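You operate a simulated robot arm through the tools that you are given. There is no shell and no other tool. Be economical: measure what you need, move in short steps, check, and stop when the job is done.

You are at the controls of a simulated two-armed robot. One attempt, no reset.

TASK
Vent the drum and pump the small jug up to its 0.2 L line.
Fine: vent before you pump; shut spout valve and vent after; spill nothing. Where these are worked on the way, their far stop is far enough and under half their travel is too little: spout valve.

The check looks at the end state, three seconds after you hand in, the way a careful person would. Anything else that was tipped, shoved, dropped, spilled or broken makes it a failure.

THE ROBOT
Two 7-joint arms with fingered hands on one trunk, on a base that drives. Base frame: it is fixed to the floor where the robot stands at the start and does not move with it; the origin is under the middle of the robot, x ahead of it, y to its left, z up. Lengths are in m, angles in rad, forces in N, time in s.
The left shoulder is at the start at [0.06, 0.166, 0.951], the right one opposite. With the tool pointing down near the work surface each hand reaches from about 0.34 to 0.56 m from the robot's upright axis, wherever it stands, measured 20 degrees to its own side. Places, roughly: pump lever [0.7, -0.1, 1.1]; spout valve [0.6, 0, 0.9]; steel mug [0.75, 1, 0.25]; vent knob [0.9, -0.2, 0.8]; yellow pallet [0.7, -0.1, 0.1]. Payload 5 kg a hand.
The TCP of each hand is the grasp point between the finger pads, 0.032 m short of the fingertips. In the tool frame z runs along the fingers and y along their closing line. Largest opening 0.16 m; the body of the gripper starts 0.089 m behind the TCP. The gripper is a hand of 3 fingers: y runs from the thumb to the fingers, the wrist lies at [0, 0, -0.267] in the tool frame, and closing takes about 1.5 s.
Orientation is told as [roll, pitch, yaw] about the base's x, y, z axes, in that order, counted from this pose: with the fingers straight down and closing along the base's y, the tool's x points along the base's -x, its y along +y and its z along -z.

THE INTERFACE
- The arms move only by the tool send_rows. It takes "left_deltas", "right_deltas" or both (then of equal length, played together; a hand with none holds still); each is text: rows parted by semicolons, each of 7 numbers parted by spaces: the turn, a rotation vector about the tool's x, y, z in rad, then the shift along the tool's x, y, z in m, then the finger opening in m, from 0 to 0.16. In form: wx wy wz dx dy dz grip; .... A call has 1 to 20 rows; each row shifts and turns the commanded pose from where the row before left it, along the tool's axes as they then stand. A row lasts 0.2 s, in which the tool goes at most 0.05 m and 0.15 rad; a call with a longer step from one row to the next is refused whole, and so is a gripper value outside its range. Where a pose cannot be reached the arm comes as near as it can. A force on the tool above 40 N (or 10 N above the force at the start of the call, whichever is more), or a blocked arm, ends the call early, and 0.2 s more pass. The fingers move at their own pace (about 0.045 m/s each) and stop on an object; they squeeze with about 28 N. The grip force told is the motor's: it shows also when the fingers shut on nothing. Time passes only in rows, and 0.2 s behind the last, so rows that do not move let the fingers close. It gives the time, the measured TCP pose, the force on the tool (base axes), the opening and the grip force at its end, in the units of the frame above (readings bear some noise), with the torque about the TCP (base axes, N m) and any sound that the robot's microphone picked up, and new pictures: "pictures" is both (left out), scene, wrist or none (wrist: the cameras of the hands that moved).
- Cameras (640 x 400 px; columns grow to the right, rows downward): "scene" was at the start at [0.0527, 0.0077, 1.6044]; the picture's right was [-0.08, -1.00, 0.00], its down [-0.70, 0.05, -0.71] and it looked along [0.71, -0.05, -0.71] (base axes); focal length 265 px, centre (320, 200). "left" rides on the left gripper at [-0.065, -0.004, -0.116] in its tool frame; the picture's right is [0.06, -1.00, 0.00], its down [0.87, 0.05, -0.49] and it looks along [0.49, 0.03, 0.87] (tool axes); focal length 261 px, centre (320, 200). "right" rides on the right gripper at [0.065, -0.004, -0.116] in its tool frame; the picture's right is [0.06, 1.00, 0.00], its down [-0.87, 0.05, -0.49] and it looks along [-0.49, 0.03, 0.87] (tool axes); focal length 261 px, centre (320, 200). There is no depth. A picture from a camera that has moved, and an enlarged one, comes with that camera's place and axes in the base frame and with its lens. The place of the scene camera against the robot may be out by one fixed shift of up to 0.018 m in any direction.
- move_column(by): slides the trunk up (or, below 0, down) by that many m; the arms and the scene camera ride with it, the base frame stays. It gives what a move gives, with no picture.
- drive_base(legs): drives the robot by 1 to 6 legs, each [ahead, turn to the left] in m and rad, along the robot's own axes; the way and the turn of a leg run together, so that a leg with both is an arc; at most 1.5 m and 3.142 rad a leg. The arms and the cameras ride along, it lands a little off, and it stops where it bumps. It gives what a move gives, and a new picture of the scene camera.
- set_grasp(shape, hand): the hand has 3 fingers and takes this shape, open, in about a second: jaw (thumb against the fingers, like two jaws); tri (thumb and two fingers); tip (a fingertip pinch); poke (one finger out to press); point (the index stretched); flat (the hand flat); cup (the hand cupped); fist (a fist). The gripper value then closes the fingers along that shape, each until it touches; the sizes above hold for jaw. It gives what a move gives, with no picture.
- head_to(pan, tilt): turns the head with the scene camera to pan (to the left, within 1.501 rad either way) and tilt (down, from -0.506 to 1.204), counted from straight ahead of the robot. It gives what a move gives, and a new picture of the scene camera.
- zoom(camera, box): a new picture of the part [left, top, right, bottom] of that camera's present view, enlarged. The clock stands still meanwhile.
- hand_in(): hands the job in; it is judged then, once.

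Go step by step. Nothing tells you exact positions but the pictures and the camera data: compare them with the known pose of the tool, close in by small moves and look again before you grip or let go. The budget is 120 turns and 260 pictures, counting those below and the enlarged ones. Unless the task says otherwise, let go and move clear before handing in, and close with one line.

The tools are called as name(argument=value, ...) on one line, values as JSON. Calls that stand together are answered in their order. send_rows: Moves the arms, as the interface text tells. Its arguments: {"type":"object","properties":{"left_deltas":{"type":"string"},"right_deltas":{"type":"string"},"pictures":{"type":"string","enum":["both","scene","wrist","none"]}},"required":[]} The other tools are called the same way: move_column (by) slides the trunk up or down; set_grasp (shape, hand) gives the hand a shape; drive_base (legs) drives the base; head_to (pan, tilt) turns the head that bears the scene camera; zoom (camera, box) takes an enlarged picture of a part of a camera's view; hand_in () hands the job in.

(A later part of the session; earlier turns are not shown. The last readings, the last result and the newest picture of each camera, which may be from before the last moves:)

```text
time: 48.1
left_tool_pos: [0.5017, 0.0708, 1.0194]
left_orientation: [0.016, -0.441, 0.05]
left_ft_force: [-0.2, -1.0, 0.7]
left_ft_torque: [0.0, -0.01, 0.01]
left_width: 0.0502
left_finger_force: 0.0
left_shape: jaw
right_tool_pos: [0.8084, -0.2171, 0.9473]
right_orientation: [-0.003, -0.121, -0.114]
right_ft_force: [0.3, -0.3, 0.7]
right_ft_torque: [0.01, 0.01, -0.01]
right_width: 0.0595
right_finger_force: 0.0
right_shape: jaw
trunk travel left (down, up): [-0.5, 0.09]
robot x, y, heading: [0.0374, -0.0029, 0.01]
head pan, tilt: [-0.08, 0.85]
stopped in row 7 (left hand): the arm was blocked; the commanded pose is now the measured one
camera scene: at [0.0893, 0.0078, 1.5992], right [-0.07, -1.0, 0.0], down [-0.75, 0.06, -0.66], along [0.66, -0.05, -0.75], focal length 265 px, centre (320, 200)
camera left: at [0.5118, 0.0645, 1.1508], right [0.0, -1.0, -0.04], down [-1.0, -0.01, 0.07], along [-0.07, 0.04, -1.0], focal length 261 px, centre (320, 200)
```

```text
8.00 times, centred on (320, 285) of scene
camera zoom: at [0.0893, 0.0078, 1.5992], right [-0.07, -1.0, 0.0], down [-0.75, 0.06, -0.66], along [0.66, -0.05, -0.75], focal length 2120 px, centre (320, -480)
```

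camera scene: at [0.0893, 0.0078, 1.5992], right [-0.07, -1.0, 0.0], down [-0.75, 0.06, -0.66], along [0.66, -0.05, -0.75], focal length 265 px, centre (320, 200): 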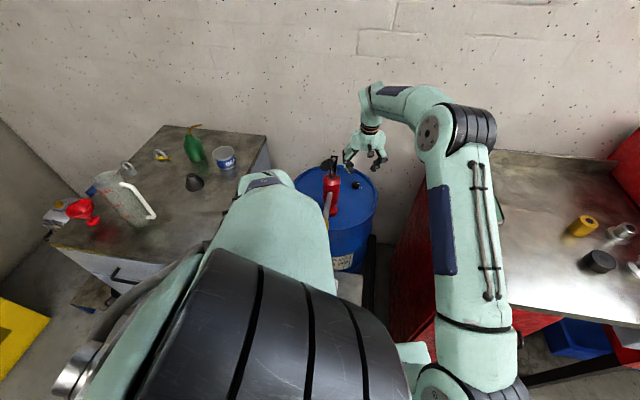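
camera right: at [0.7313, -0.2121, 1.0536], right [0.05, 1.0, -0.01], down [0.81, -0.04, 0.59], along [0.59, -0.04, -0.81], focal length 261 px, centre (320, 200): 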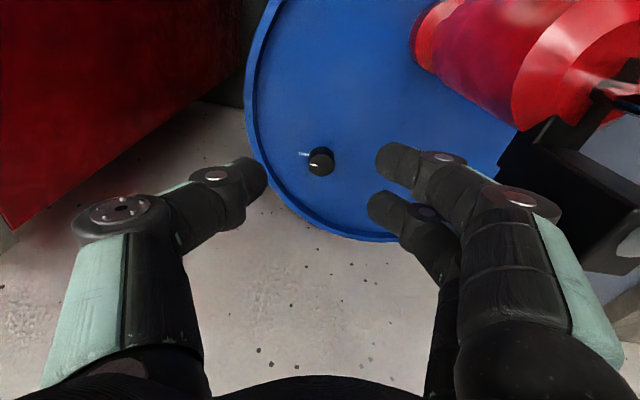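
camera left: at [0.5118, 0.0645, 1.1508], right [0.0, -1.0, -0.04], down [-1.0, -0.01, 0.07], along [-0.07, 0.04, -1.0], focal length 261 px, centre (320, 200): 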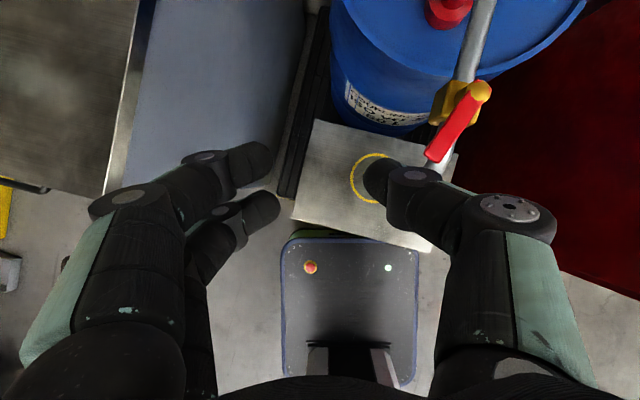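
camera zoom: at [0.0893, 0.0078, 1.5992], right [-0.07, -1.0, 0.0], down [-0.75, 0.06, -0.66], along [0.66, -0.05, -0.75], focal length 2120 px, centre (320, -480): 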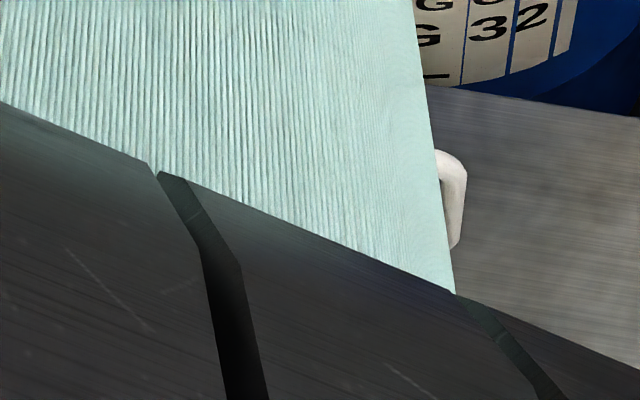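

The left arm blocked itself with its elbow tucked up by the head. I move the hand out to the left and forward while turning it back right.

send_rows(left_deltas="0.05 0 0.1 -0.01 0.02 -0.005 0.05; 0.05 0 0.1 -0.01 0.025 -0.005 0.05; 0.05 0 0.1 -0.01 0.025 -0.005 0.05; 0.05 0 0.1 -0.01 0.025 -0.005 0.05; 0.05 0 0.1 -0.01 0.025 -0.005 0.05; 0.05 0 0.1 -0.01 0.025 -0.005 0.05; 0 0 0 0 0 0 0.05", pictures="both")

```text
time: 49.7
left_tool_pos: [0.5741, 0.2001, 1.0744]
left_orientation: [0.001, -0.435, -0.615]
left_ft_force: [-0.7, -0.2, 0.2]
left_ft_torque: [0.01, -0.01, 0.02]
left_width: 0.05
left_finger_force: 0.1
left_shape: jaw
right_tool_pos: [0.809, -0.2171, 0.9474]
right_orientation: [-0.001, -0.12, -0.115]
right_ft_force: [0.1, 0.2, 0.3]
right_ft_torque: [0.03, 0.0, 0.01]
right_width: 0.0597
right_finger_force: 0.0
right_shape: jaw
trunk travel left (down, up): [-0.5, 0.09]
robot x, y, heading: [0.0396, -0.0005, 0.009]
head pan, tilt: [-0.08, 0.85]
camera scene: at [0.0896, 0.0078, 1.5992], right [-0.08, -1.0, 0.0], down [-0.75, 0.06, -0.66], along [0.66, -0.05, -0.75], focal length 265 px, centre (320, 200)
camera left: at [0.5805, 0.1913, 1.2054], right [-0.62, -0.78, -0.03], down [-0.78, 0.62, 0.08], along [-0.04, 0.07, -1.0], focal length 261 px, centre (320, 200)
```

scene: 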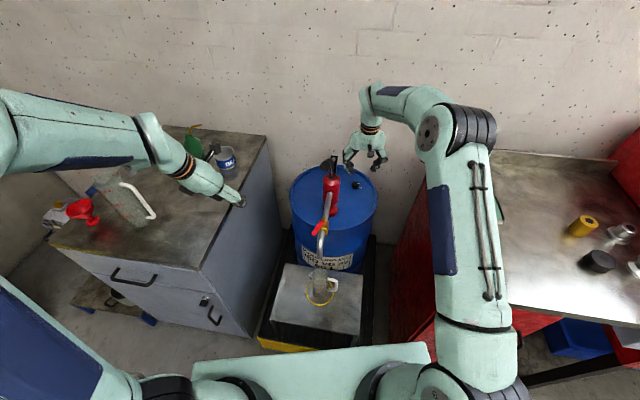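
left: 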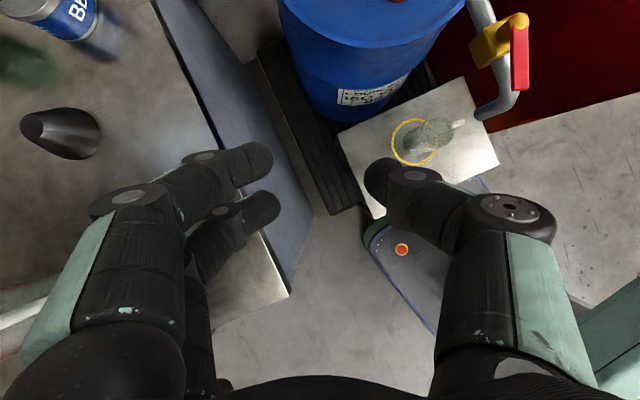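

Clear again. I check the valve handle and the spout against the jug from the scene camera.

zoom(camera="scene", box=[280, 190, 376, 250])

zoom(camera="scene", box=[288, 230, 352, 310])

zoom(camera="left", box=[380, 60, 540, 180])

```text
6.67 times, centred on (328, 220) of scene
camera zoom: at [0.0896, 0.0078, 1.5992], right [-0.08, -1.0, 0.0], down [-0.75, 0.06, -0.66], along [0.66, -0.05, -0.75], focal length 1767 px, centre (267, 67)
```

zoom: 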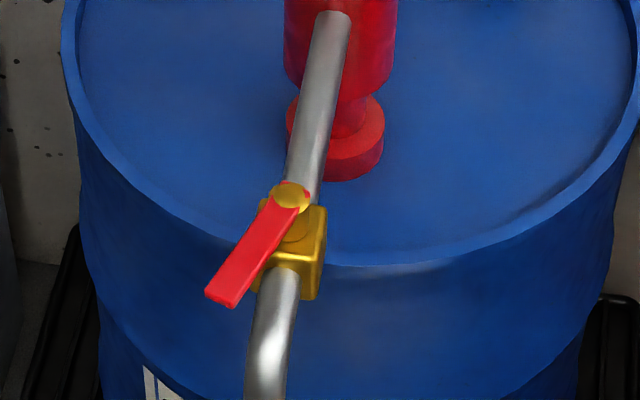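

```text
5.00 times, centred on (320, 270) of scene
camera zoom: at [0.0896, 0.0078, 1.5992], right [-0.08, -1.0, 0.0], down [-0.75, 0.06, -0.66], along [0.66, -0.05, -0.75], focal length 1325 px, centre (320, -150)
```

zoom: 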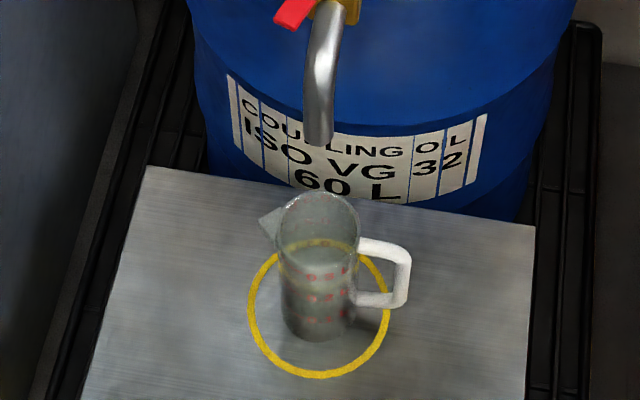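

```text
3.33 times, centred on (460, 120) of left
camera zoom: at [0.5805, 0.1913, 1.2054], right [-0.62, -0.78, -0.03], down [-0.78, 0.62, 0.08], along [-0.04, 0.07, -1.0], focal length 869 px, centre (-147, 467)
```

zoom: 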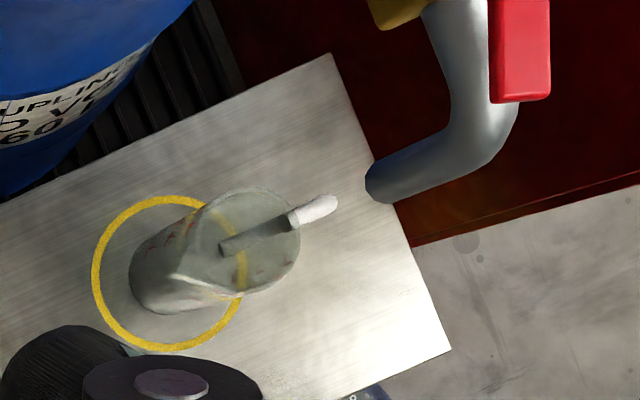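

Spout tip [0.523, -0.023] stands right over the jug's mouth [0.525, -0.024], and the valve handle is about 70° round. Now the pump: I take the right hand up and over to above the lever grip.

send_rows(right_deltas="0 0 0 0.01 0 -0.04 0.06; 0 0.06 -0.058 0 0 0 0.06; 0 0.06 -0.057 0 0 0 0.06; 0 0 0 0.021 0.004 -0.034 0.06; 0 0 0 0.021 0.004 -0.034 0.06; 0 0 0 0.021 0.004 -0.034 0.06; 0 0 0 0.021 0.004 -0.034 0.06; 0 0 0 0.021 0.004 -0.034 0.06; 0 0 0 0.021 0.004 -0.034 0.06; 0 0 0 0.021 0.004 -0.034 0.06; 0 0 0 0.021 0.004 -0.034 0.06; 0 0 0 0 0.04 0 0.06; 0 0 0 0 0.04 0 0.06; 0 0 0 0 0.04 0 0.06; 0 0 0 0 0 0 0.06", pictures="both")

zoom(camera="left", box=[0, 0, 640, 400])

```text
time: 52.9
left_tool_pos: [0.575, 0.2011, 1.0738]
left_orientation: [0.001, -0.436, -0.615]
left_ft_force: [-0.3, -0.7, 0.3]
left_ft_torque: [0.03, -0.01, -0.02]
left_width: 0.0498
left_finger_force: 0.0
left_shape: jaw
right_tool_pos: [0.6279, -0.0629, 1.2579]
right_orientation: [-0.008, 0.001, -0.003]
right_ft_force: [0.6, -0.5, 0.3]
right_ft_torque: [0.04, -0.03, 0.0]
right_width: 0.0596
right_finger_force: 0.1
right_shape: jaw
trunk travel left (down, up): [-0.5, 0.09]
robot x, y, heading: [0.0393, -0.0003, 0.004]
head pan, tilt: [-0.08, 0.85]
camera scene: at [0.0894, 0.0073, 1.5992], right [-0.08, -1.0, 0.0], down [-0.75, 0.06, -0.66], along [0.66, -0.05, -0.75], focal length 265 px, centre (320, 200)
camera right: at [0.5628, -0.0655, 1.3729], right [-0.06, 1.0, -0.01], down [0.87, 0.06, 0.49], along [0.49, 0.02, -0.87], focal length 261 px, centre (320, 200)
```

scene: 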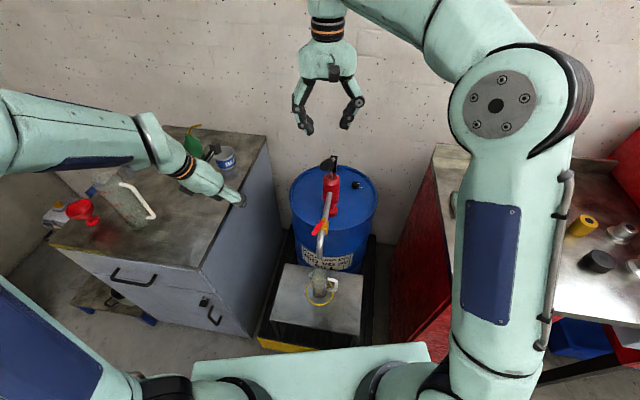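
right: 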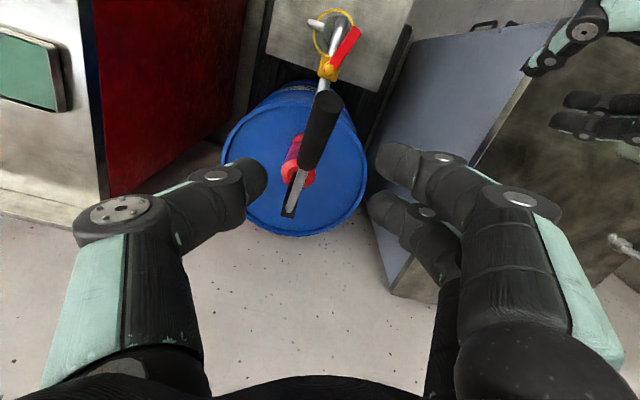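

```text
1.00 times, centred on (320, 200) of left (not enlarged: the box is as wide or as high as the picture)
camera zoom: at [0.5804, 0.1906, 1.2054], right [-0.62, -0.78, -0.03], down [-0.78, 0.62, 0.08], along [-0.04, 0.07, -1.0], focal length 261 px, centre (320, 200)
```

zoom: 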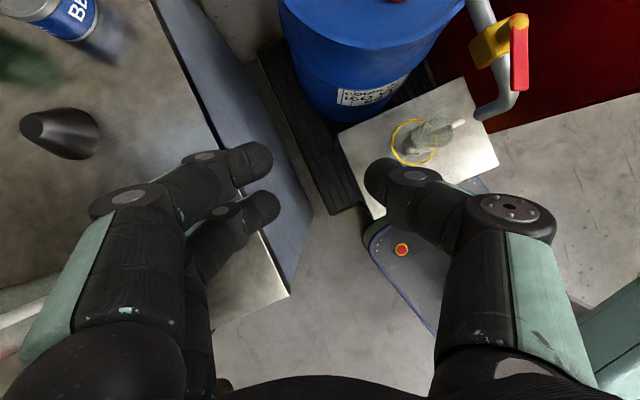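

The lever grip runs from [0.596, -0.06, 1.147] to about [0.667, -0.075, 1.10]. I turn the hand slightly to match, lower it around the grip and close.

send_rows(right_deltas="0 0 0.1 0 -0.003 0.02 0.06; 0 0 0.1 0 0 0.03 0.06; 0 0 0 0 0 0.035 0.06; 0 0 0 0 0 0.035 0.06; 0 0 0 0 0 0.01 0.06; 0 0 0 0 0 0 0.06", pictures="wrist")

zoom(camera="scene", box=[270, 90, 398, 170])

```text
time: 54.3
left_tool_pos: [0.573, 0.2, 1.075]
left_orientation: [-0.001, -0.435, -0.617]
left_ft_force: [-0.4, -0.1, -0.5]
left_ft_torque: [0.03, 0.01, 0.04]
left_width: 0.05
left_finger_force: 0.0
left_shape: jaw
right_tool_pos: [0.6275, -0.0647, 1.1262]
right_orientation: [-0.008, 0.0, -0.201]
right_ft_force: [0.1, 0.6, -1.0]
right_ft_torque: [0.01, 0.0, 0.03]
right_width: 0.0599
right_finger_force: 0.0
right_shape: jaw
trunk travel left (down, up): [-0.5, 0.09]
robot x, y, heading: [0.0398, 0.0003, 0.005]
head pan, tilt: [-0.08, 0.85]
camera right: at [0.5639, -0.0546, 1.2418], right [0.14, 0.99, -0.01], down [0.86, -0.12, 0.49], along [0.49, -0.08, -0.87], focal length 261 px, centre (320, 200)
```

right: 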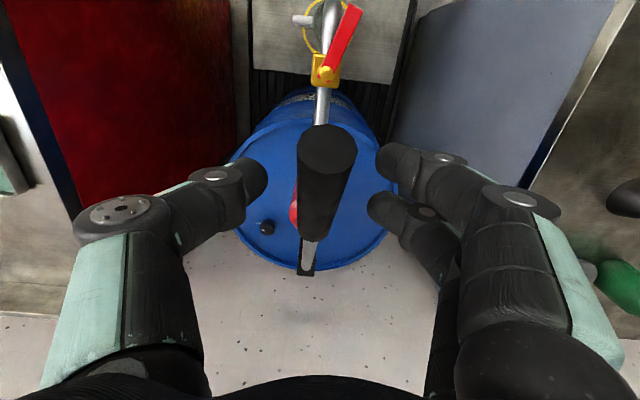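

```text
5.00 times, centred on (334, 130) of scene
camera zoom: at [0.0899, 0.0084, 1.5992], right [-0.08, -1.0, 0.0], down [-0.75, 0.06, -0.66], along [0.66, -0.05, -0.75], focal length 1325 px, centre (250, 550)
```

zoom: 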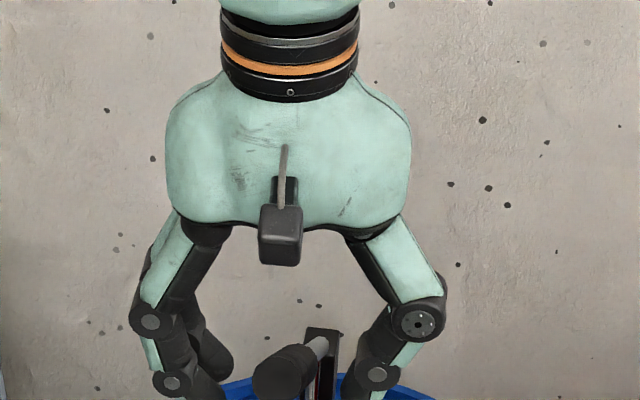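

The grip lies centred between the fingers. I go down 8 mm and close on it.

send_rows(right_deltas="0 0 0 0 0 0.008 0.04; 0 0 0 0 0 0 0.02; 0 0 0 0 0 0 0.01; 0 0 0 0 0 0 0.01; 0 0 0 0 0 0 0.01; 0 0 0 0 0 0 0.01", pictures="wrist")

zoom(camera="scene", box=[292, 230, 348, 310])

```text
time: 55.7
left_tool_pos: [0.5736, 0.2006, 1.0731]
left_orientation: [-0.001, -0.436, -0.614]
left_ft_force: [0.5, -0.6, 0.5]
left_ft_torque: [-0.02, 0.02, -0.03]
left_width: 0.0501
left_finger_force: 0.0
left_shape: jaw
right_tool_pos: [0.627, -0.0647, 1.1165]
right_orientation: [-0.011, 0.003, -0.2]
right_ft_force: [-4.5, 1.5, -8.5]
right_ft_torque: [-0.05, -0.01, 0.0]
right_width: 0.0073
right_finger_force: 28.2
right_shape: jaw
trunk travel left (down, up): [-0.5, 0.09]
robot x, y, heading: [0.0404, 0.0016, 0.003]
head pan, tilt: [-0.08, 0.85]
camera right: at [0.5637, -0.0546, 1.2326], right [0.14, 0.99, -0.01], down [0.86, -0.11, 0.49], along [0.48, -0.08, -0.87], focal length 261 px, centre (320, 200)
```

right: 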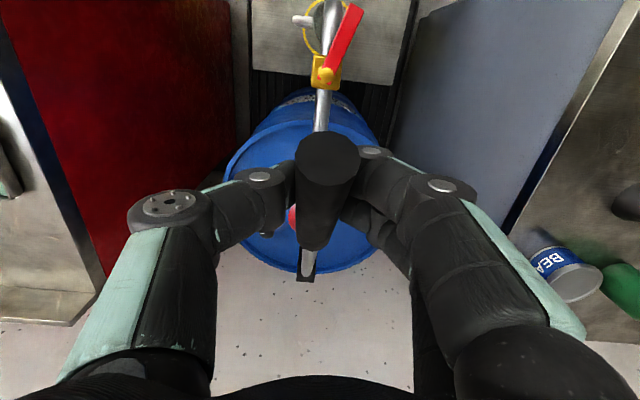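

```text
5.00 times, centred on (320, 270) of scene
camera zoom: at [0.09, 0.0085, 1.599], right [-0.08, -1.0, 0.0], down [-0.75, 0.06, -0.66], along [0.66, -0.05, -0.75], focal length 1325 px, centre (320, -150)
```

zoom: 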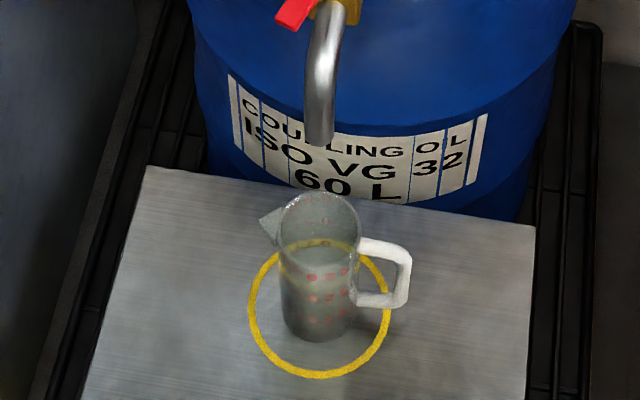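

Held. I press the lever down in a small first step (3 cm) along its arc and check force and jug.

send_rows(right_deltas="0 0 0 0.005 0 0.01 0.01; 0 0 0 0.005 0 0.01 0.01; 0 0 0 0.005 0 0.01 0.01; 0 0 0 0 0 0 0.01", pictures="scene")

zoom(camera="scene", box=[292, 230, 348, 310])

```text
time: 56.7
left_tool_pos: [0.5736, 0.2019, 1.0737]
left_orientation: [0.001, -0.436, -0.614]
left_ft_force: [-0.1, -0.7, 0.2]
left_ft_torque: [0.0, 0.01, -0.01]
left_width: 0.0501
left_finger_force: 0.1
left_shape: jaw
right_tool_pos: [0.612, -0.062, 1.0874]
right_orientation: [-0.008, -0.002, -0.202]
right_ft_force: [-0.1, -0.2, -0.3]
right_ft_torque: [0.02, -0.03, -0.01]
right_width: 0.0024
right_finger_force: 28.2
right_shape: jaw
trunk travel left (down, up): [-0.5, 0.09]
robot x, y, heading: [0.0426, -0.0001, 0.006]
head pan, tilt: [-0.08, 0.85]
camera scene: at [0.0898, 0.0081, 1.5992], right [-0.08, -1.0, 0.0], down [-0.75, 0.06, -0.66], along [0.66, -0.05, -0.75], focal length 265 px, centre (320, 200)
```

scene: 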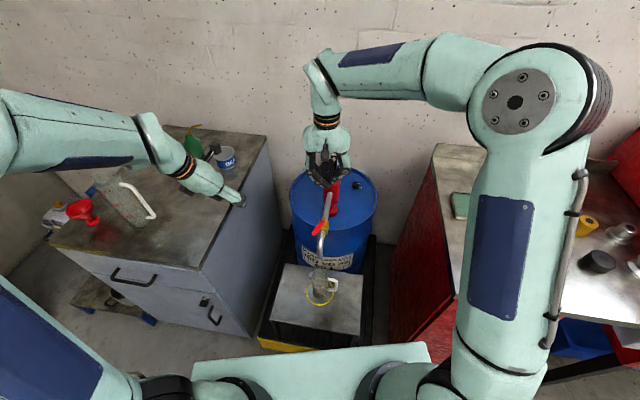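

```text
5.00 times, centred on (320, 270) of scene
camera zoom: at [0.0898, 0.0081, 1.5992], right [-0.08, -1.0, 0.0], down [-0.75, 0.06, -0.66], along [0.66, -0.05, -0.75], focal length 1325 px, centre (320, -150)
```

zoom: 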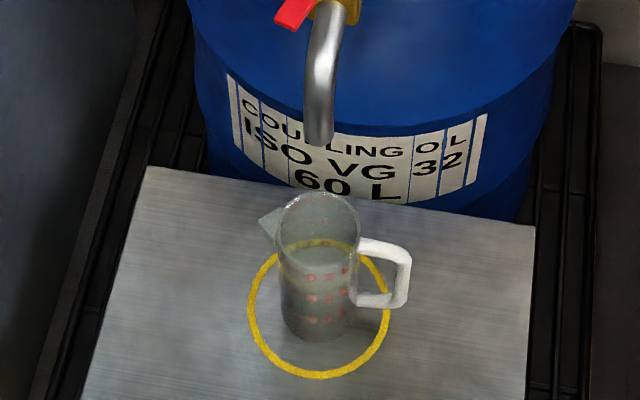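

The force is almost nil and the fingers closed further, so I check whether the lever is still in the hand.

zoom(camera="right", box=[0, 0, 640, 400])

zoom(camera="scene", box=[280, 120, 376, 200])

```text
1.00 times, centred on (320, 200) of right (not enlarged: the box is as wide or as high as the picture)
camera zoom: at [0.5488, -0.0517, 1.2032], right [0.14, 0.99, -0.01], down [0.86, -0.12, 0.49], along [0.49, -0.08, -0.87], focal length 261 px, centre (320, 200)
```

zoom: 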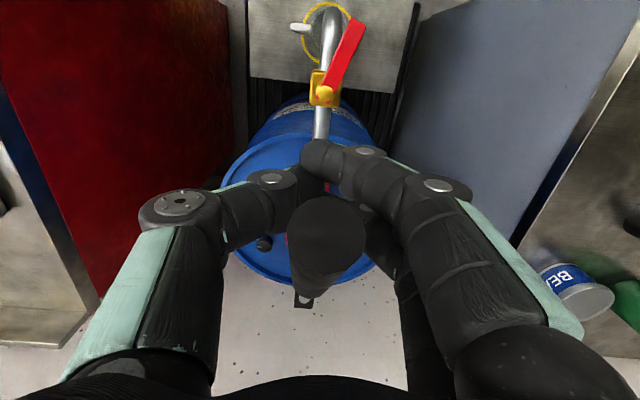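

```text
5.00 times, centred on (328, 160) of scene
camera zoom: at [0.0898, 0.0081, 1.5992], right [-0.08, -1.0, 0.0], down [-0.75, 0.06, -0.66], along [0.66, -0.05, -0.75], focal length 1325 px, centre (280, 400)
```

zoom: 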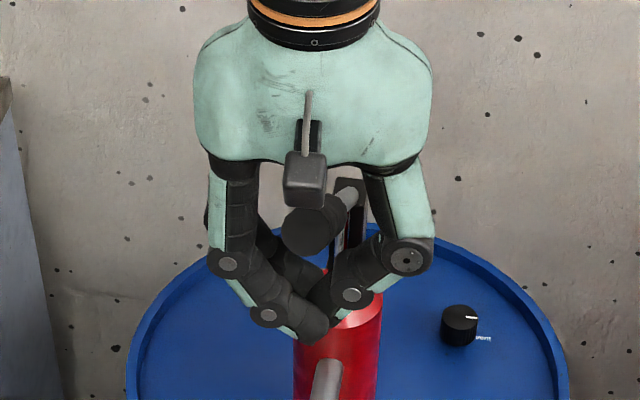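

The fingers slid down off the lever, which didn't move; they now lie closed under it. A coaxial grip will be firmer: fingers pointing along the lever, one side above and one below. I open, lift clear and tilt the hand.

send_rows(right_deltas="0 0 0 0 0 0 0.09; 0 0 0 0 0 0 0.09; 0 0 0 0 0 0 0.09; 0 0 0 0 0 0 0.09; 0 0 0 0 0 -0.045 0.09; 0 0 0 0 0 -0.045 0.09; 0 0 0 0 0 -0.045 0.09; 0 0 0 0 0 -0.045 0.09; 0 0 0 0.04 0 0 0.08; 0 0 0 0.04 0 0 0.08; 0 0 0 0.03 0 0 0.08; 0 -0.143 0 0 0 0 0.08; 0 -0.143 0 0 0 0 0.08; 0 -0.143 0 0 0 0 0.08; 0 -0.143 0 0 0 0 0.08; 0 -0.143 0 0 0 0 0.08; 0 -0.143 0 0 0 0 0.08; 0 -0.142 0 0 0 0 0.08; 0 0 0 0 0 0 0.08", pictures="scene")

```text
time: 60.7
left_tool_pos: [0.5741, 0.2017, 1.0739]
left_orientation: [-0.001, -0.436, -0.613]
left_ft_force: [0.0, 0.2, -0.2]
left_ft_torque: [-0.02, 0.02, 0.02]
left_width: 0.0501
left_finger_force: 0.1
left_shape: jaw
right_tool_pos: [0.5044, -0.0386, 1.2676]
right_orientation: [-0.018, -1.002, -0.185]
right_ft_force: [0.7, 0.2, -0.4]
right_ft_torque: [-0.02, -0.01, 0.0]
right_width: 0.0806
right_finger_force: 0.0
right_shape: jaw
trunk travel left (down, up): [-0.5, 0.09]
robot x, y, heading: [0.0395, 0.0018, 0.004]
head pan, tilt: [-0.08, 0.85]
camera scene: at [0.0898, 0.0082, 1.5992], right [-0.08, -1.0, 0.0], down [-0.75, 0.06, -0.66], along [0.66, -0.05, -0.75], focal length 265 px, centre (320, 200)
```

scene: 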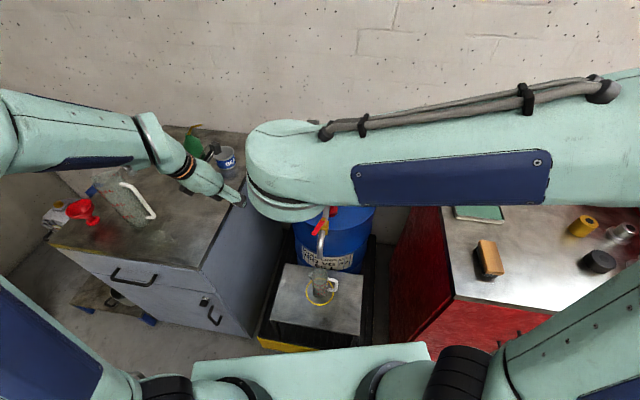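

Now I roll the hand 90° about its own axis so that the jaws open up and down.

send_rows(right_deltas="0 0 0.143 0 0 0 0.08; 0 0 0.143 0 0 0 0.08; 0 0 0.143 0 0 0 0.08; 0 0 0.143 0 0 0 0.08; 0 0 0.143 0 0 0 0.08; 0 0 0.143 0 0 0 0.08; 0 0 0.143 0 0 0 0.08; 0 0 0.143 0 0 0 0.08; 0 0 0.143 0 0 0 0.08; 0 0 0.143 0 0 0 0.08; 0 0 0.141 0 0 0 0.08; 0 0 0 0 0 0 0.08", pictures="both")

```text
time: 63.3
left_tool_pos: [0.5744, 0.202, 1.0726]
left_orientation: [-0.001, -0.436, -0.614]
left_ft_force: [-0.8, 0.4, -0.5]
left_ft_torque: [0.01, -0.02, 0.01]
left_width: 0.05
left_finger_force: 0.0
left_shape: jaw
right_tool_pos: [0.504, -0.039, 1.2682]
right_orientation: [0.999, -0.008, -1.77]
right_ft_force: [-0.9, 0.0, 0.3]
right_ft_torque: [0.0, 0.04, 0.0]
right_width: 0.0805
right_finger_force: 0.1
right_shape: jaw
trunk travel left (down, up): [-0.5, 0.09]
robot x, y, heading: [0.037, 0.0026, 0.007]
head pan, tilt: [-0.08, 0.85]
camera scene: at [0.0898, 0.0083, 1.5992], right [-0.08, -1.0, 0.0], down [-0.75, 0.06, -0.66], along [0.66, -0.05, -0.75], focal length 265 px, centre (320, 200)
camera right: at [0.4207, 0.046, 1.3264], right [0.54, -0.04, 0.84], down [-0.55, -0.77, 0.32], along [0.64, -0.63, -0.44], focal length 261 px, centre (320, 200)
```

scene: 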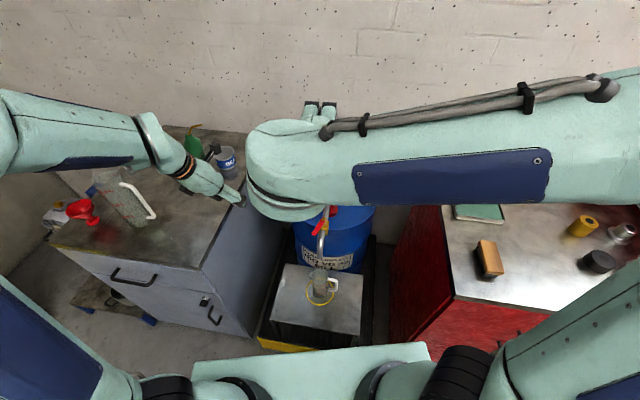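
right: 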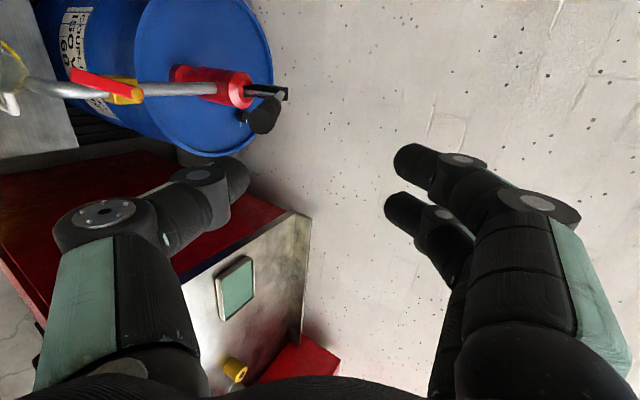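

The lever end reads [0.596, -0.05, 1.144], as expected. I drop the hand onto the lever's axis line and move partway in.

send_rows(right_deltas="0 0 0 0 -0.026 0 0.08; 0 0 0 0 -0.026 0 0.08; 0 0 0 0 0 0.035 0.08; 0 0 0 0 0 0.035 0.08; 0 0 0 0 0 0.03 0.08; 0 0 0 0 0 0 0.08", pictures="wrist")

```text
time: 64.7
left_tool_pos: [0.5729, 0.2008, 1.075]
left_orientation: [-0.002, -0.437, -0.616]
left_ft_force: [-0.5, -0.5, 0.1]
left_ft_torque: [0.01, 0.03, 0.0]
left_width: 0.05
left_finger_force: 0.2
left_shape: jaw
right_tool_pos: [0.5594, -0.0515, 1.1723]
right_orientation: [1.001, -0.009, -1.77]
right_ft_force: [-1.4, 0.2, 0.4]
right_ft_torque: [-0.01, -0.07, -0.04]
right_width: 0.0804
right_finger_force: 0.1
right_shape: jaw
trunk travel left (down, up): [-0.5, 0.09]
robot x, y, heading: [0.0439, 0.0014, 0.004]
head pan, tilt: [-0.08, 0.85]
camera right: at [0.476, 0.0341, 1.23], right [0.54, -0.04, 0.84], down [-0.55, -0.77, 0.32], along [0.64, -0.63, -0.44], focal length 261 px, centre (320, 200)
```

right: 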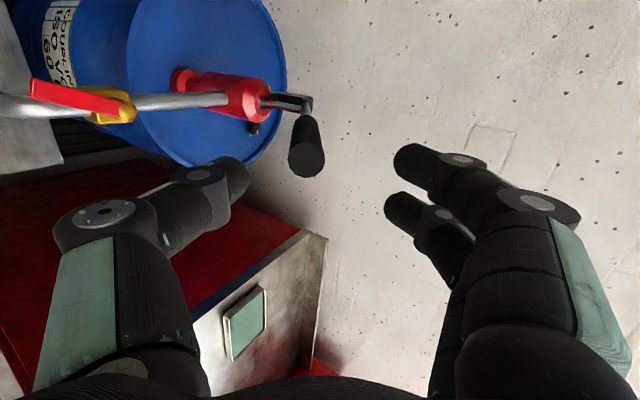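

The lever lies almost on the hand's axis, about 9 mm too low in the jaws. I correct that, move in 8 cm over the grip, and close.

send_rows(right_deltas="0 0 0 0 -0.008 0 0.08; 0 0 0 0 0 0.027 0.08; 0 0 0 0 0 0.027 0.08; 0 0 0 0 0 0.026 0.08; 0 0 0 0 0 0 0.08", pictures="wrist")

```text
time: 65.9
left_tool_pos: [0.5737, 0.2009, 1.074]
left_orientation: [0.0, -0.436, -0.615]
left_ft_force: [0.6, -0.5, -0.8]
left_ft_torque: [0.03, 0.03, 0.0]
left_width: 0.0502
left_finger_force: 0.0
left_shape: jaw
right_tool_pos: [0.6209, -0.0636, 1.1208]
right_orientation: [1.001, -0.008, -1.773]
right_ft_force: [-0.9, 0.6, -0.2]
right_ft_torque: [-0.01, 0.01, -0.01]
right_width: 0.0804
right_finger_force: 0.1
right_shape: jaw
trunk travel left (down, up): [-0.5, 0.09]
robot x, y, heading: [0.04, 0.001, 0.01]
head pan, tilt: [-0.08, 0.85]
camera right: at [0.5364, 0.0204, 1.1787], right [0.54, -0.04, 0.84], down [-0.55, -0.77, 0.32], along [0.64, -0.63, -0.44], focal length 261 px, centre (320, 200)
```

right: 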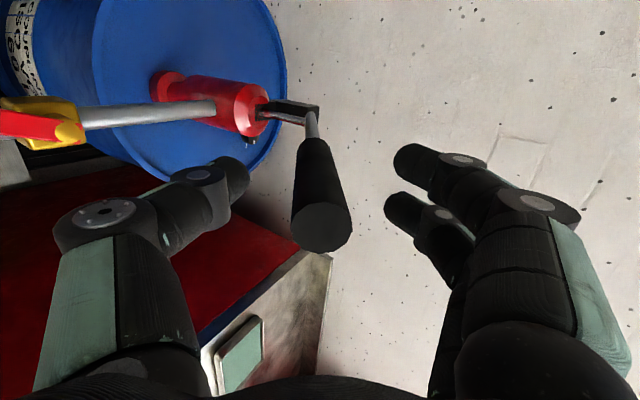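

The grip is centred between thumb (below) and fingers (above). I close.

send_rows(right_deltas="0 0 0 0 0 0 0.05; 0 0 0 0 0 0 0.03; 0 0 0 0 0 0 0.01; 0 0 0 0 0 0 0.01; 0 0 0 0 0 0 0.01; 0 0 0 0 0 0 0.01", pictures="wrist")

zoom(camera="scene", box=[292, 230, 348, 310])

```text
time: 67.3
left_tool_pos: [0.5739, 0.2013, 1.0746]
left_orientation: [0.0, -0.438, -0.615]
left_ft_force: [0.1, 0.1, 0.7]
left_ft_torque: [0.01, 0.02, 0.03]
left_width: 0.0504
left_finger_force: 0.1
left_shape: jaw
right_tool_pos: [0.6193, -0.0644, 1.12]
right_orientation: [1.0, -0.01, -1.773]
right_ft_force: [-1.8, 0.9, -5.0]
right_ft_torque: [0.04, 0.11, 0.03]
right_width: 0.0138
right_finger_force: 27.9
right_shape: jaw
trunk travel left (down, up): [-0.5, 0.09]
robot x, y, heading: [0.0426, -0.0004, 0.007]
head pan, tilt: [-0.08, 0.85]
camera right: at [0.5366, 0.0204, 1.1782], right [0.54, -0.04, 0.84], down [-0.55, -0.77, 0.32], along [0.64, -0.63, -0.44], focal length 261 px, centre (320, 200)
```

right: 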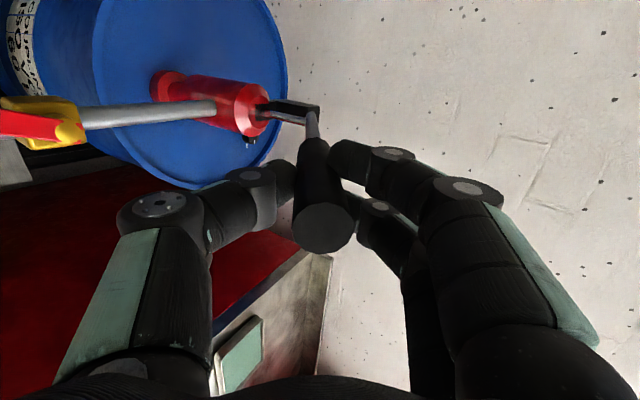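

```text
5.00 times, centred on (320, 270) of scene
camera zoom: at [0.09, 0.0083, 1.5991], right [-0.08, -1.0, 0.0], down [-0.75, 0.06, -0.66], along [0.66, -0.05, -0.75], focal length 1325 px, centre (320, -150)
```

zoom: 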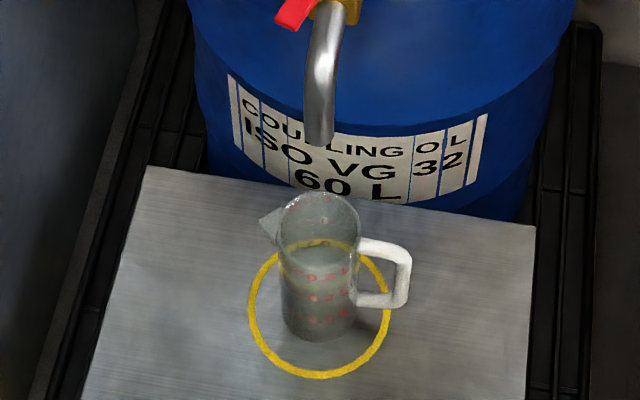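

A firm coaxial grip, and the jug stays in view. I push the lever down about 0.3 rad along its arc.

send_rows(right_deltas="-0.1 0 0 0 -0.018 0.001 0.01; -0.1 0 0 0 -0.018 0.001 0.01; -0.1 0 0 0 -0.018 0.001 0.01; 0 0 0 0 0 0 0.01", pictures="wrist")

zoom(camera="scene", box=[292, 230, 348, 310])

```text
time: 68.3
left_tool_pos: [0.5727, 0.2013, 1.0749]
left_orientation: [0.001, -0.437, -0.615]
left_ft_force: [-0.1, -0.4, -0.4]
left_ft_torque: [0.0, -0.03, -0.01]
left_width: 0.05
left_finger_force: 0.0
left_shape: jaw
right_tool_pos: [0.5981, -0.058, 1.0735]
right_orientation: [1.302, -0.009, -1.769]
right_ft_force: [-25.1, 0.7, 12.7]
right_ft_torque: [-0.04, -0.04, -0.1]
right_width: 0.016
right_finger_force: 27.7
right_shape: jaw
trunk travel left (down, up): [-0.5, 0.09]
robot x, y, heading: [0.0391, 0.0029, 0.011]
head pan, tilt: [-0.08, 0.85]
camera right: at [0.5007, 0.0282, 1.099], right [0.27, 0.02, 0.96], down [-0.62, -0.76, 0.19], along [0.73, -0.65, -0.2], focal length 261 px, centre (320, 200)
```

right: 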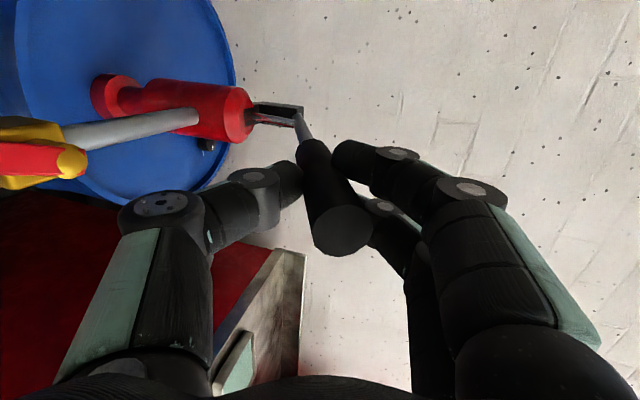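

```text
5.00 times, centred on (320, 270) of scene
camera zoom: at [0.0858, 0.0087, 1.5994], right [-0.08, -1.0, 0.0], down [-0.75, 0.06, -0.66], along [0.66, -0.05, -0.75], focal length 1325 px, centre (320, -150)
```

zoom: 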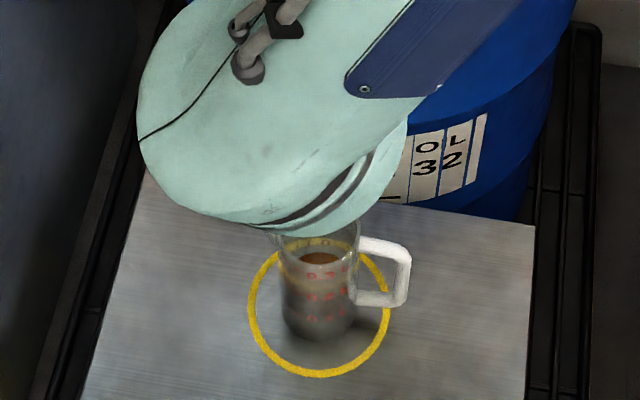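

Oil is already flowing into the jug. I look closer at the level.

zoom(camera="scene", box=[306, 272, 338, 302])

zoom(camera="left", box=[380, 90, 480, 180])

```text
13.33 times, centred on (322, 287) of scene
camera zoom: at [0.0858, 0.0087, 1.5994], right [-0.08, -1.0, 0.0], down [-0.75, 0.06, -0.66], along [0.66, -0.05, -0.75], focal length 3534 px, centre (293, -960)
```

zoom: 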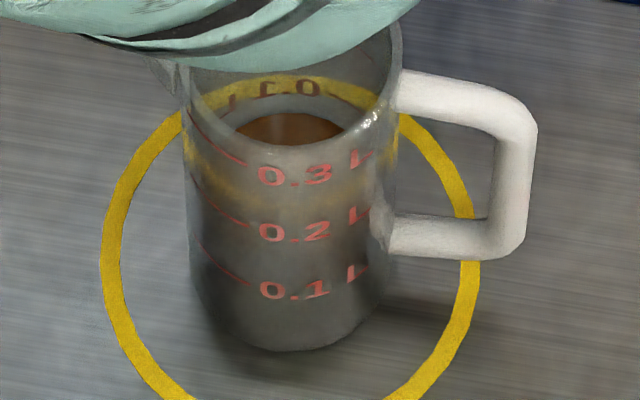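

```text
4.44 times, centred on (430, 135) of left
camera zoom: at [0.5776, 0.1918, 1.2066], right [-0.62, -0.78, -0.03], down [-0.78, 0.62, 0.08], along [-0.04, 0.07, -1.0], focal length 1158 px, centre (-169, 489)
```

zoom: 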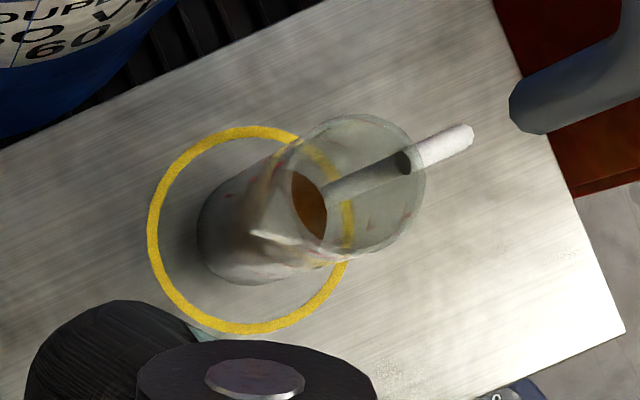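

About 0.05–0.06 L so far, judging by the back-wall marks seen through the mouth. I continue the downstroke.

send_rows(right_deltas="-0.1 0 0 0 -0.018 -0.002 0.01; -0.1 0 0 0 -0.018 -0.001 0.01; 0 0 0 0 0 0 0.01", pictures="wrist")

zoom(camera="scene", box=[306, 272, 338, 302])

zoom(camera="left", box=[380, 90, 480, 180])

```text
time: 69.1
left_tool_pos: [0.5716, 0.2018, 1.0764]
left_orientation: [0.002, -0.44, -0.616]
left_ft_force: [-0.2, -0.6, -0.1]
left_ft_torque: [-0.01, -0.04, 0.0]
left_width: 0.0499
left_finger_force: 0.2
left_shape: jaw
right_tool_pos: [0.5876, -0.0567, 1.0389]
right_orientation: [1.504, -0.009, -1.77]
right_ft_force: [-31.0, 2.6, 10.6]
right_ft_torque: [-0.09, -0.13, -0.05]
right_width: 0.0171
right_finger_force: 27.4
right_shape: jaw
trunk travel left (down, up): [-0.5, 0.09]
robot x, y, heading: [0.0403, 0.0005, 0.011]
head pan, tilt: [-0.08, 0.85]
camera right: at [0.4877, 0.0311, 1.0409], right [0.08, 0.06, 1.0], down [-0.65, -0.75, 0.09], along [0.76, -0.65, -0.02], focal length 261 px, centre (320, 200)
```

right: 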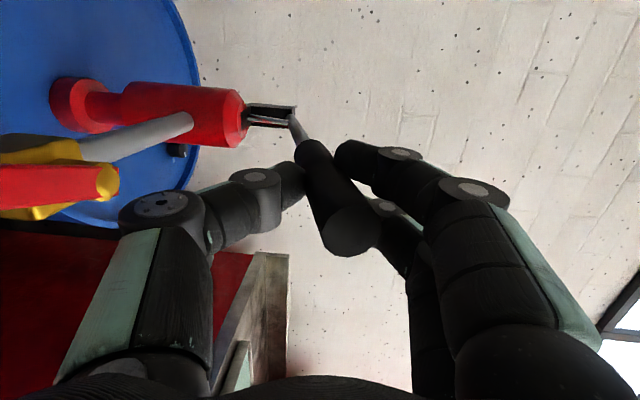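

```text
13.33 times, centred on (322, 287) of scene
camera zoom: at [0.0855, 0.0087, 1.5993], right [-0.08, -1.0, 0.0], down [-0.75, 0.06, -0.66], along [0.66, -0.05, -0.75], focal length 3534 px, centre (293, -960)
```

zoom: 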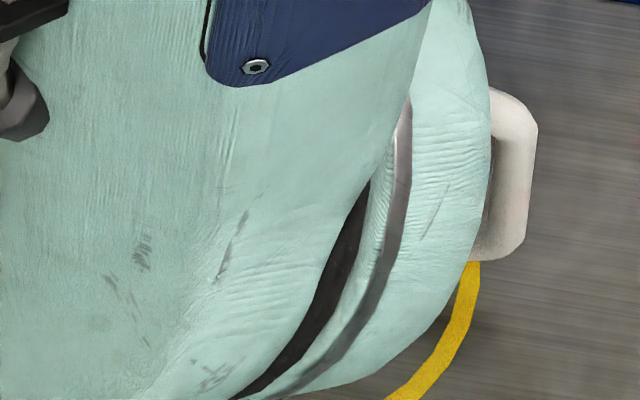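

```text
4.44 times, centred on (430, 135) of left
camera zoom: at [0.5775, 0.1918, 1.2067], right [-0.62, -0.78, -0.03], down [-0.78, 0.62, 0.08], along [-0.04, 0.07, -1.0], focal length 1158 px, centre (-169, 489)
```

zoom: 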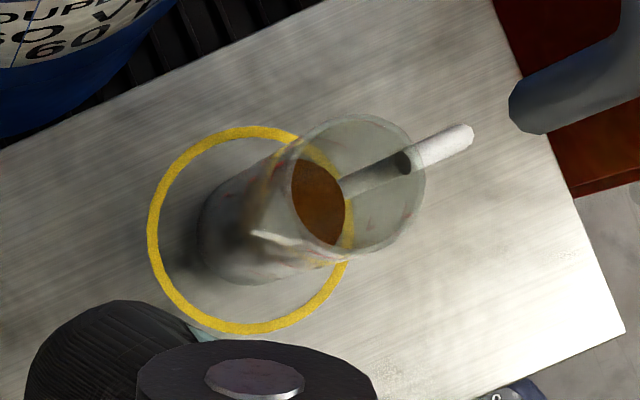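

The left camera shows the oil rising steadily. I raise the lever back to its top so the scene camera can see the jug again, and read the level against the marks.

send_rows(right_deltas="0.1 0 0 0 0.018 0.001 0.01; 0.1 0 0 0 0.018 0.001 0.01; 0.1 0 0 0 0.018 0 0.01; 0.1 0 0 0 0.018 0 0.01; 0.1 0 0 0 0.018 0 0.01; 0 0 0 0 0 0 0.01", pictures="wrist")

zoom(camera="scene", box=[306, 272, 338, 302])

zoom(camera="left", box=[380, 90, 480, 180])

```text
time: 70.5
left_tool_pos: [0.5781, 0.2003, 1.0724]
left_orientation: [-0.003, -0.433, -0.613]
left_ft_force: [-0.4, 0.9, 0.9]
left_ft_torque: [-0.03, -0.01, 0.02]
left_width: 0.0499
left_finger_force: 0.0
left_shape: jaw
right_tool_pos: [0.6192, -0.0639, 1.1204]
right_orientation: [0.995, -0.01, -1.773]
right_ft_force: [25.8, -1.4, -20.9]
right_ft_torque: [0.04, -0.03, 0.09]
right_width: 0.0112
right_finger_force: 27.9
right_shape: jaw
trunk travel left (down, up): [-0.5, 0.09]
robot x, y, heading: [0.0395, 0.0023, 0.008]
head pan, tilt: [-0.08, 0.85]
camera right: at [0.5348, 0.0209, 1.1787], right [0.55, -0.04, 0.84], down [-0.55, -0.77, 0.32], along [0.63, -0.64, -0.44], focal length 261 px, centre (320, 200)
```

right: 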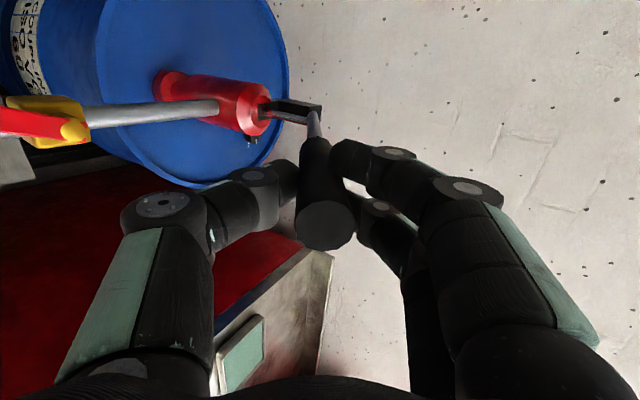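

```text
13.33 times, centred on (322, 287) of scene
camera zoom: at [0.0948, 0.0079, 1.5987], right [-0.08, -1.0, 0.0], down [-0.75, 0.06, -0.66], along [0.66, -0.05, -0.75], focal length 3534 px, centre (293, -960)
```

zoom: 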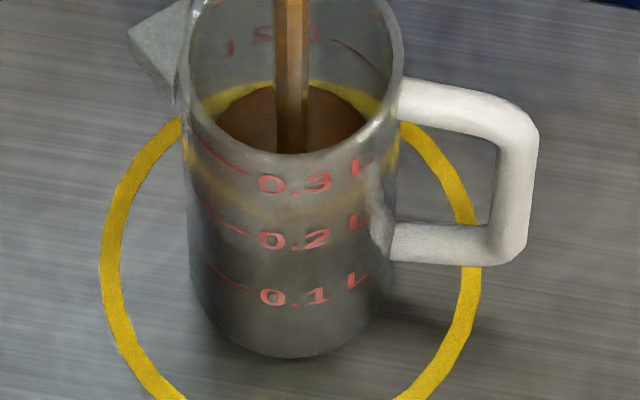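

```text
4.44 times, centred on (430, 135) of left
camera zoom: at [0.5844, 0.1914, 1.2032], right [-0.62, -0.78, -0.02], down [-0.78, 0.62, 0.08], along [-0.05, 0.07, -1.0], focal length 1158 px, centre (-169, 489)
```

zoom: 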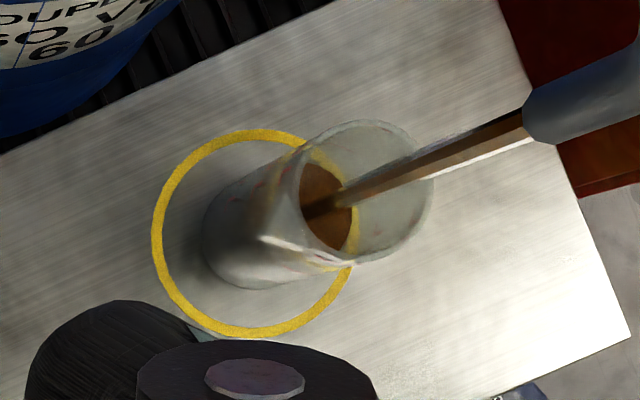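

A stream is still running and the level is a bit above 0.1 L. I hold still a moment to see whether the flow stops by itself.

send_rows(right_deltas="0 0 0 0 0 0 0.01; 0 0 0 0 0 0 0.01", pictures="none")

zoom(camera="scene", box=[306, 268, 338, 298])

zoom(camera="left", box=[380, 90, 480, 180])

```text
time: 71.1
left_tool_pos: [0.578, 0.2008, 1.0715]
left_orientation: [-0.002, -0.434, -0.612]
left_ft_force: [0.6, 0.2, 0.5]
left_ft_torque: [0.01, 0.0, 0.02]
left_width: 0.0501
left_finger_force: 0.1
left_shape: jaw
right_tool_pos: [0.617, -0.0635, 1.1213]
right_orientation: [0.996, -0.009, -1.774]
right_ft_force: [26.0, -2.3, -23.5]
right_ft_torque: [0.02, 0.03, 0.03]
right_width: 0.011
right_finger_force: 28.2
right_shape: jaw
trunk travel left (down, up): [-0.5, 0.09]
robot x, y, heading: [0.0385, 0.0015, 0.01]
head pan, tilt: [-0.08, 0.85]
```

```text
13.33 times, centred on (322, 283) of scene
camera zoom: at [0.0947, 0.0077, 1.5989], right [-0.08, -1.0, 0.0], down [-0.75, 0.06, -0.66], along [0.66, -0.05, -0.75], focal length 3534 px, centre (293, -907)
```

zoom: 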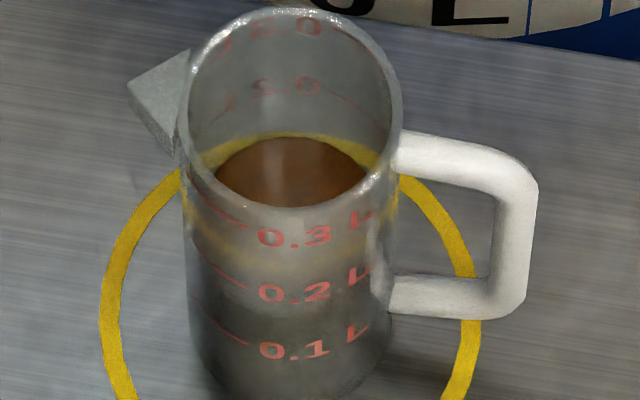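

```text
4.44 times, centred on (430, 135) of left
camera zoom: at [0.5843, 0.1911, 1.2033], right [-0.62, -0.78, -0.02], down [-0.78, 0.62, 0.08], along [-0.05, 0.07, -1.0], focal length 1158 px, centre (-169, 489)
```

zoom: 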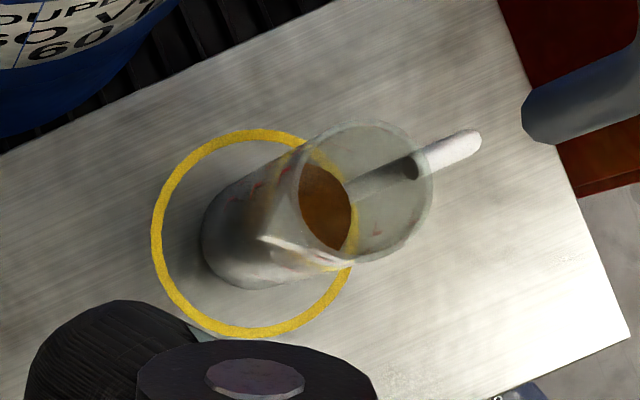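

The flow only runs while the lever moves. Reading the back-wall marks I take the jug to hold about 0.12–0.13 L after the 0.5 rad stroke, so roughly 0.025 L per 0.1 rad. I do a 0.2 rad downstroke next, then read again.

send_rows(right_deltas="-0.1 0 0 0 -0.018 0.001 0.01; -0.1 0 0 0 -0.018 0.001 0.01; 0 0 0 0 0 0 0.01; 0 0 0 0 0 0 0.01", pictures="none")

zoom(camera="scene", box=[306, 268, 338, 298])

zoom(camera="left", box=[380, 90, 480, 180])

```text
time: 72.1
left_tool_pos: [0.5749, 0.2014, 1.073]
left_orientation: [-0.001, -0.433, -0.616]
left_ft_force: [-0.1, -0.3, 0.6]
left_ft_torque: [0.01, -0.02, -0.02]
left_width: 0.0501
left_finger_force: 0.1
left_shape: jaw
right_tool_pos: [0.6002, -0.0593, 1.0895]
right_orientation: [1.199, -0.009, -1.77]
right_ft_force: [17.8, -5.5, -7.5]
right_ft_torque: [0.0, 0.14, -0.05]
right_width: 0.0112
right_finger_force: 28.1
right_shape: jaw
trunk travel left (down, up): [-0.5, 0.09]
robot x, y, heading: [0.0394, 0.0022, 0.006]
head pan, tilt: [-0.08, 0.85]
```

```text
13.33 times, centred on (322, 283) of scene
camera zoom: at [0.0924, 0.0076, 1.5991], right [-0.08, -1.0, 0.0], down [-0.75, 0.06, -0.66], along [0.66, -0.05, -0.75], focal length 3534 px, centre (293, -907)
```

zoom: 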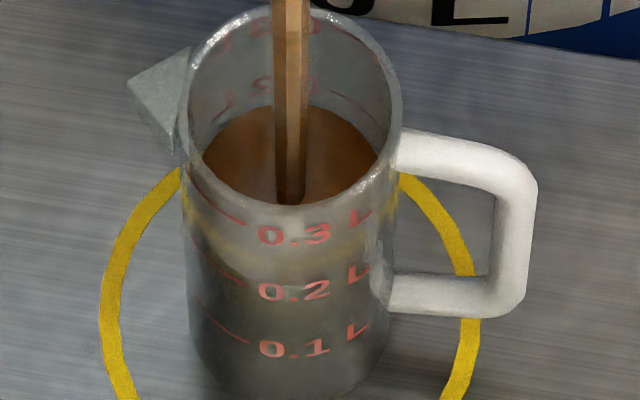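

```text
4.44 times, centred on (430, 135) of left
camera zoom: at [0.5826, 0.191, 1.2043], right [-0.62, -0.78, -0.03], down [-0.78, 0.62, 0.08], along [-0.05, 0.07, -1.0], focal length 1158 px, centre (-169, 489)
```

zoom: 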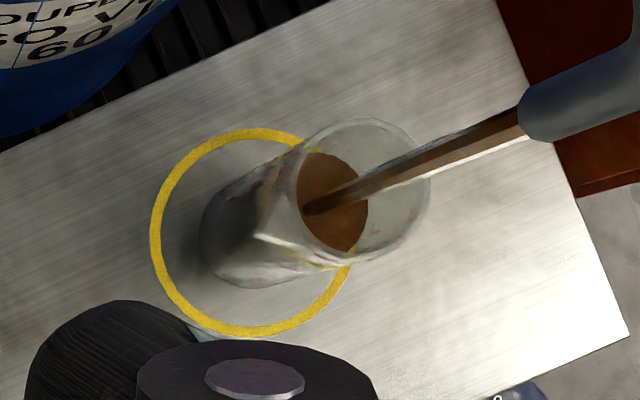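

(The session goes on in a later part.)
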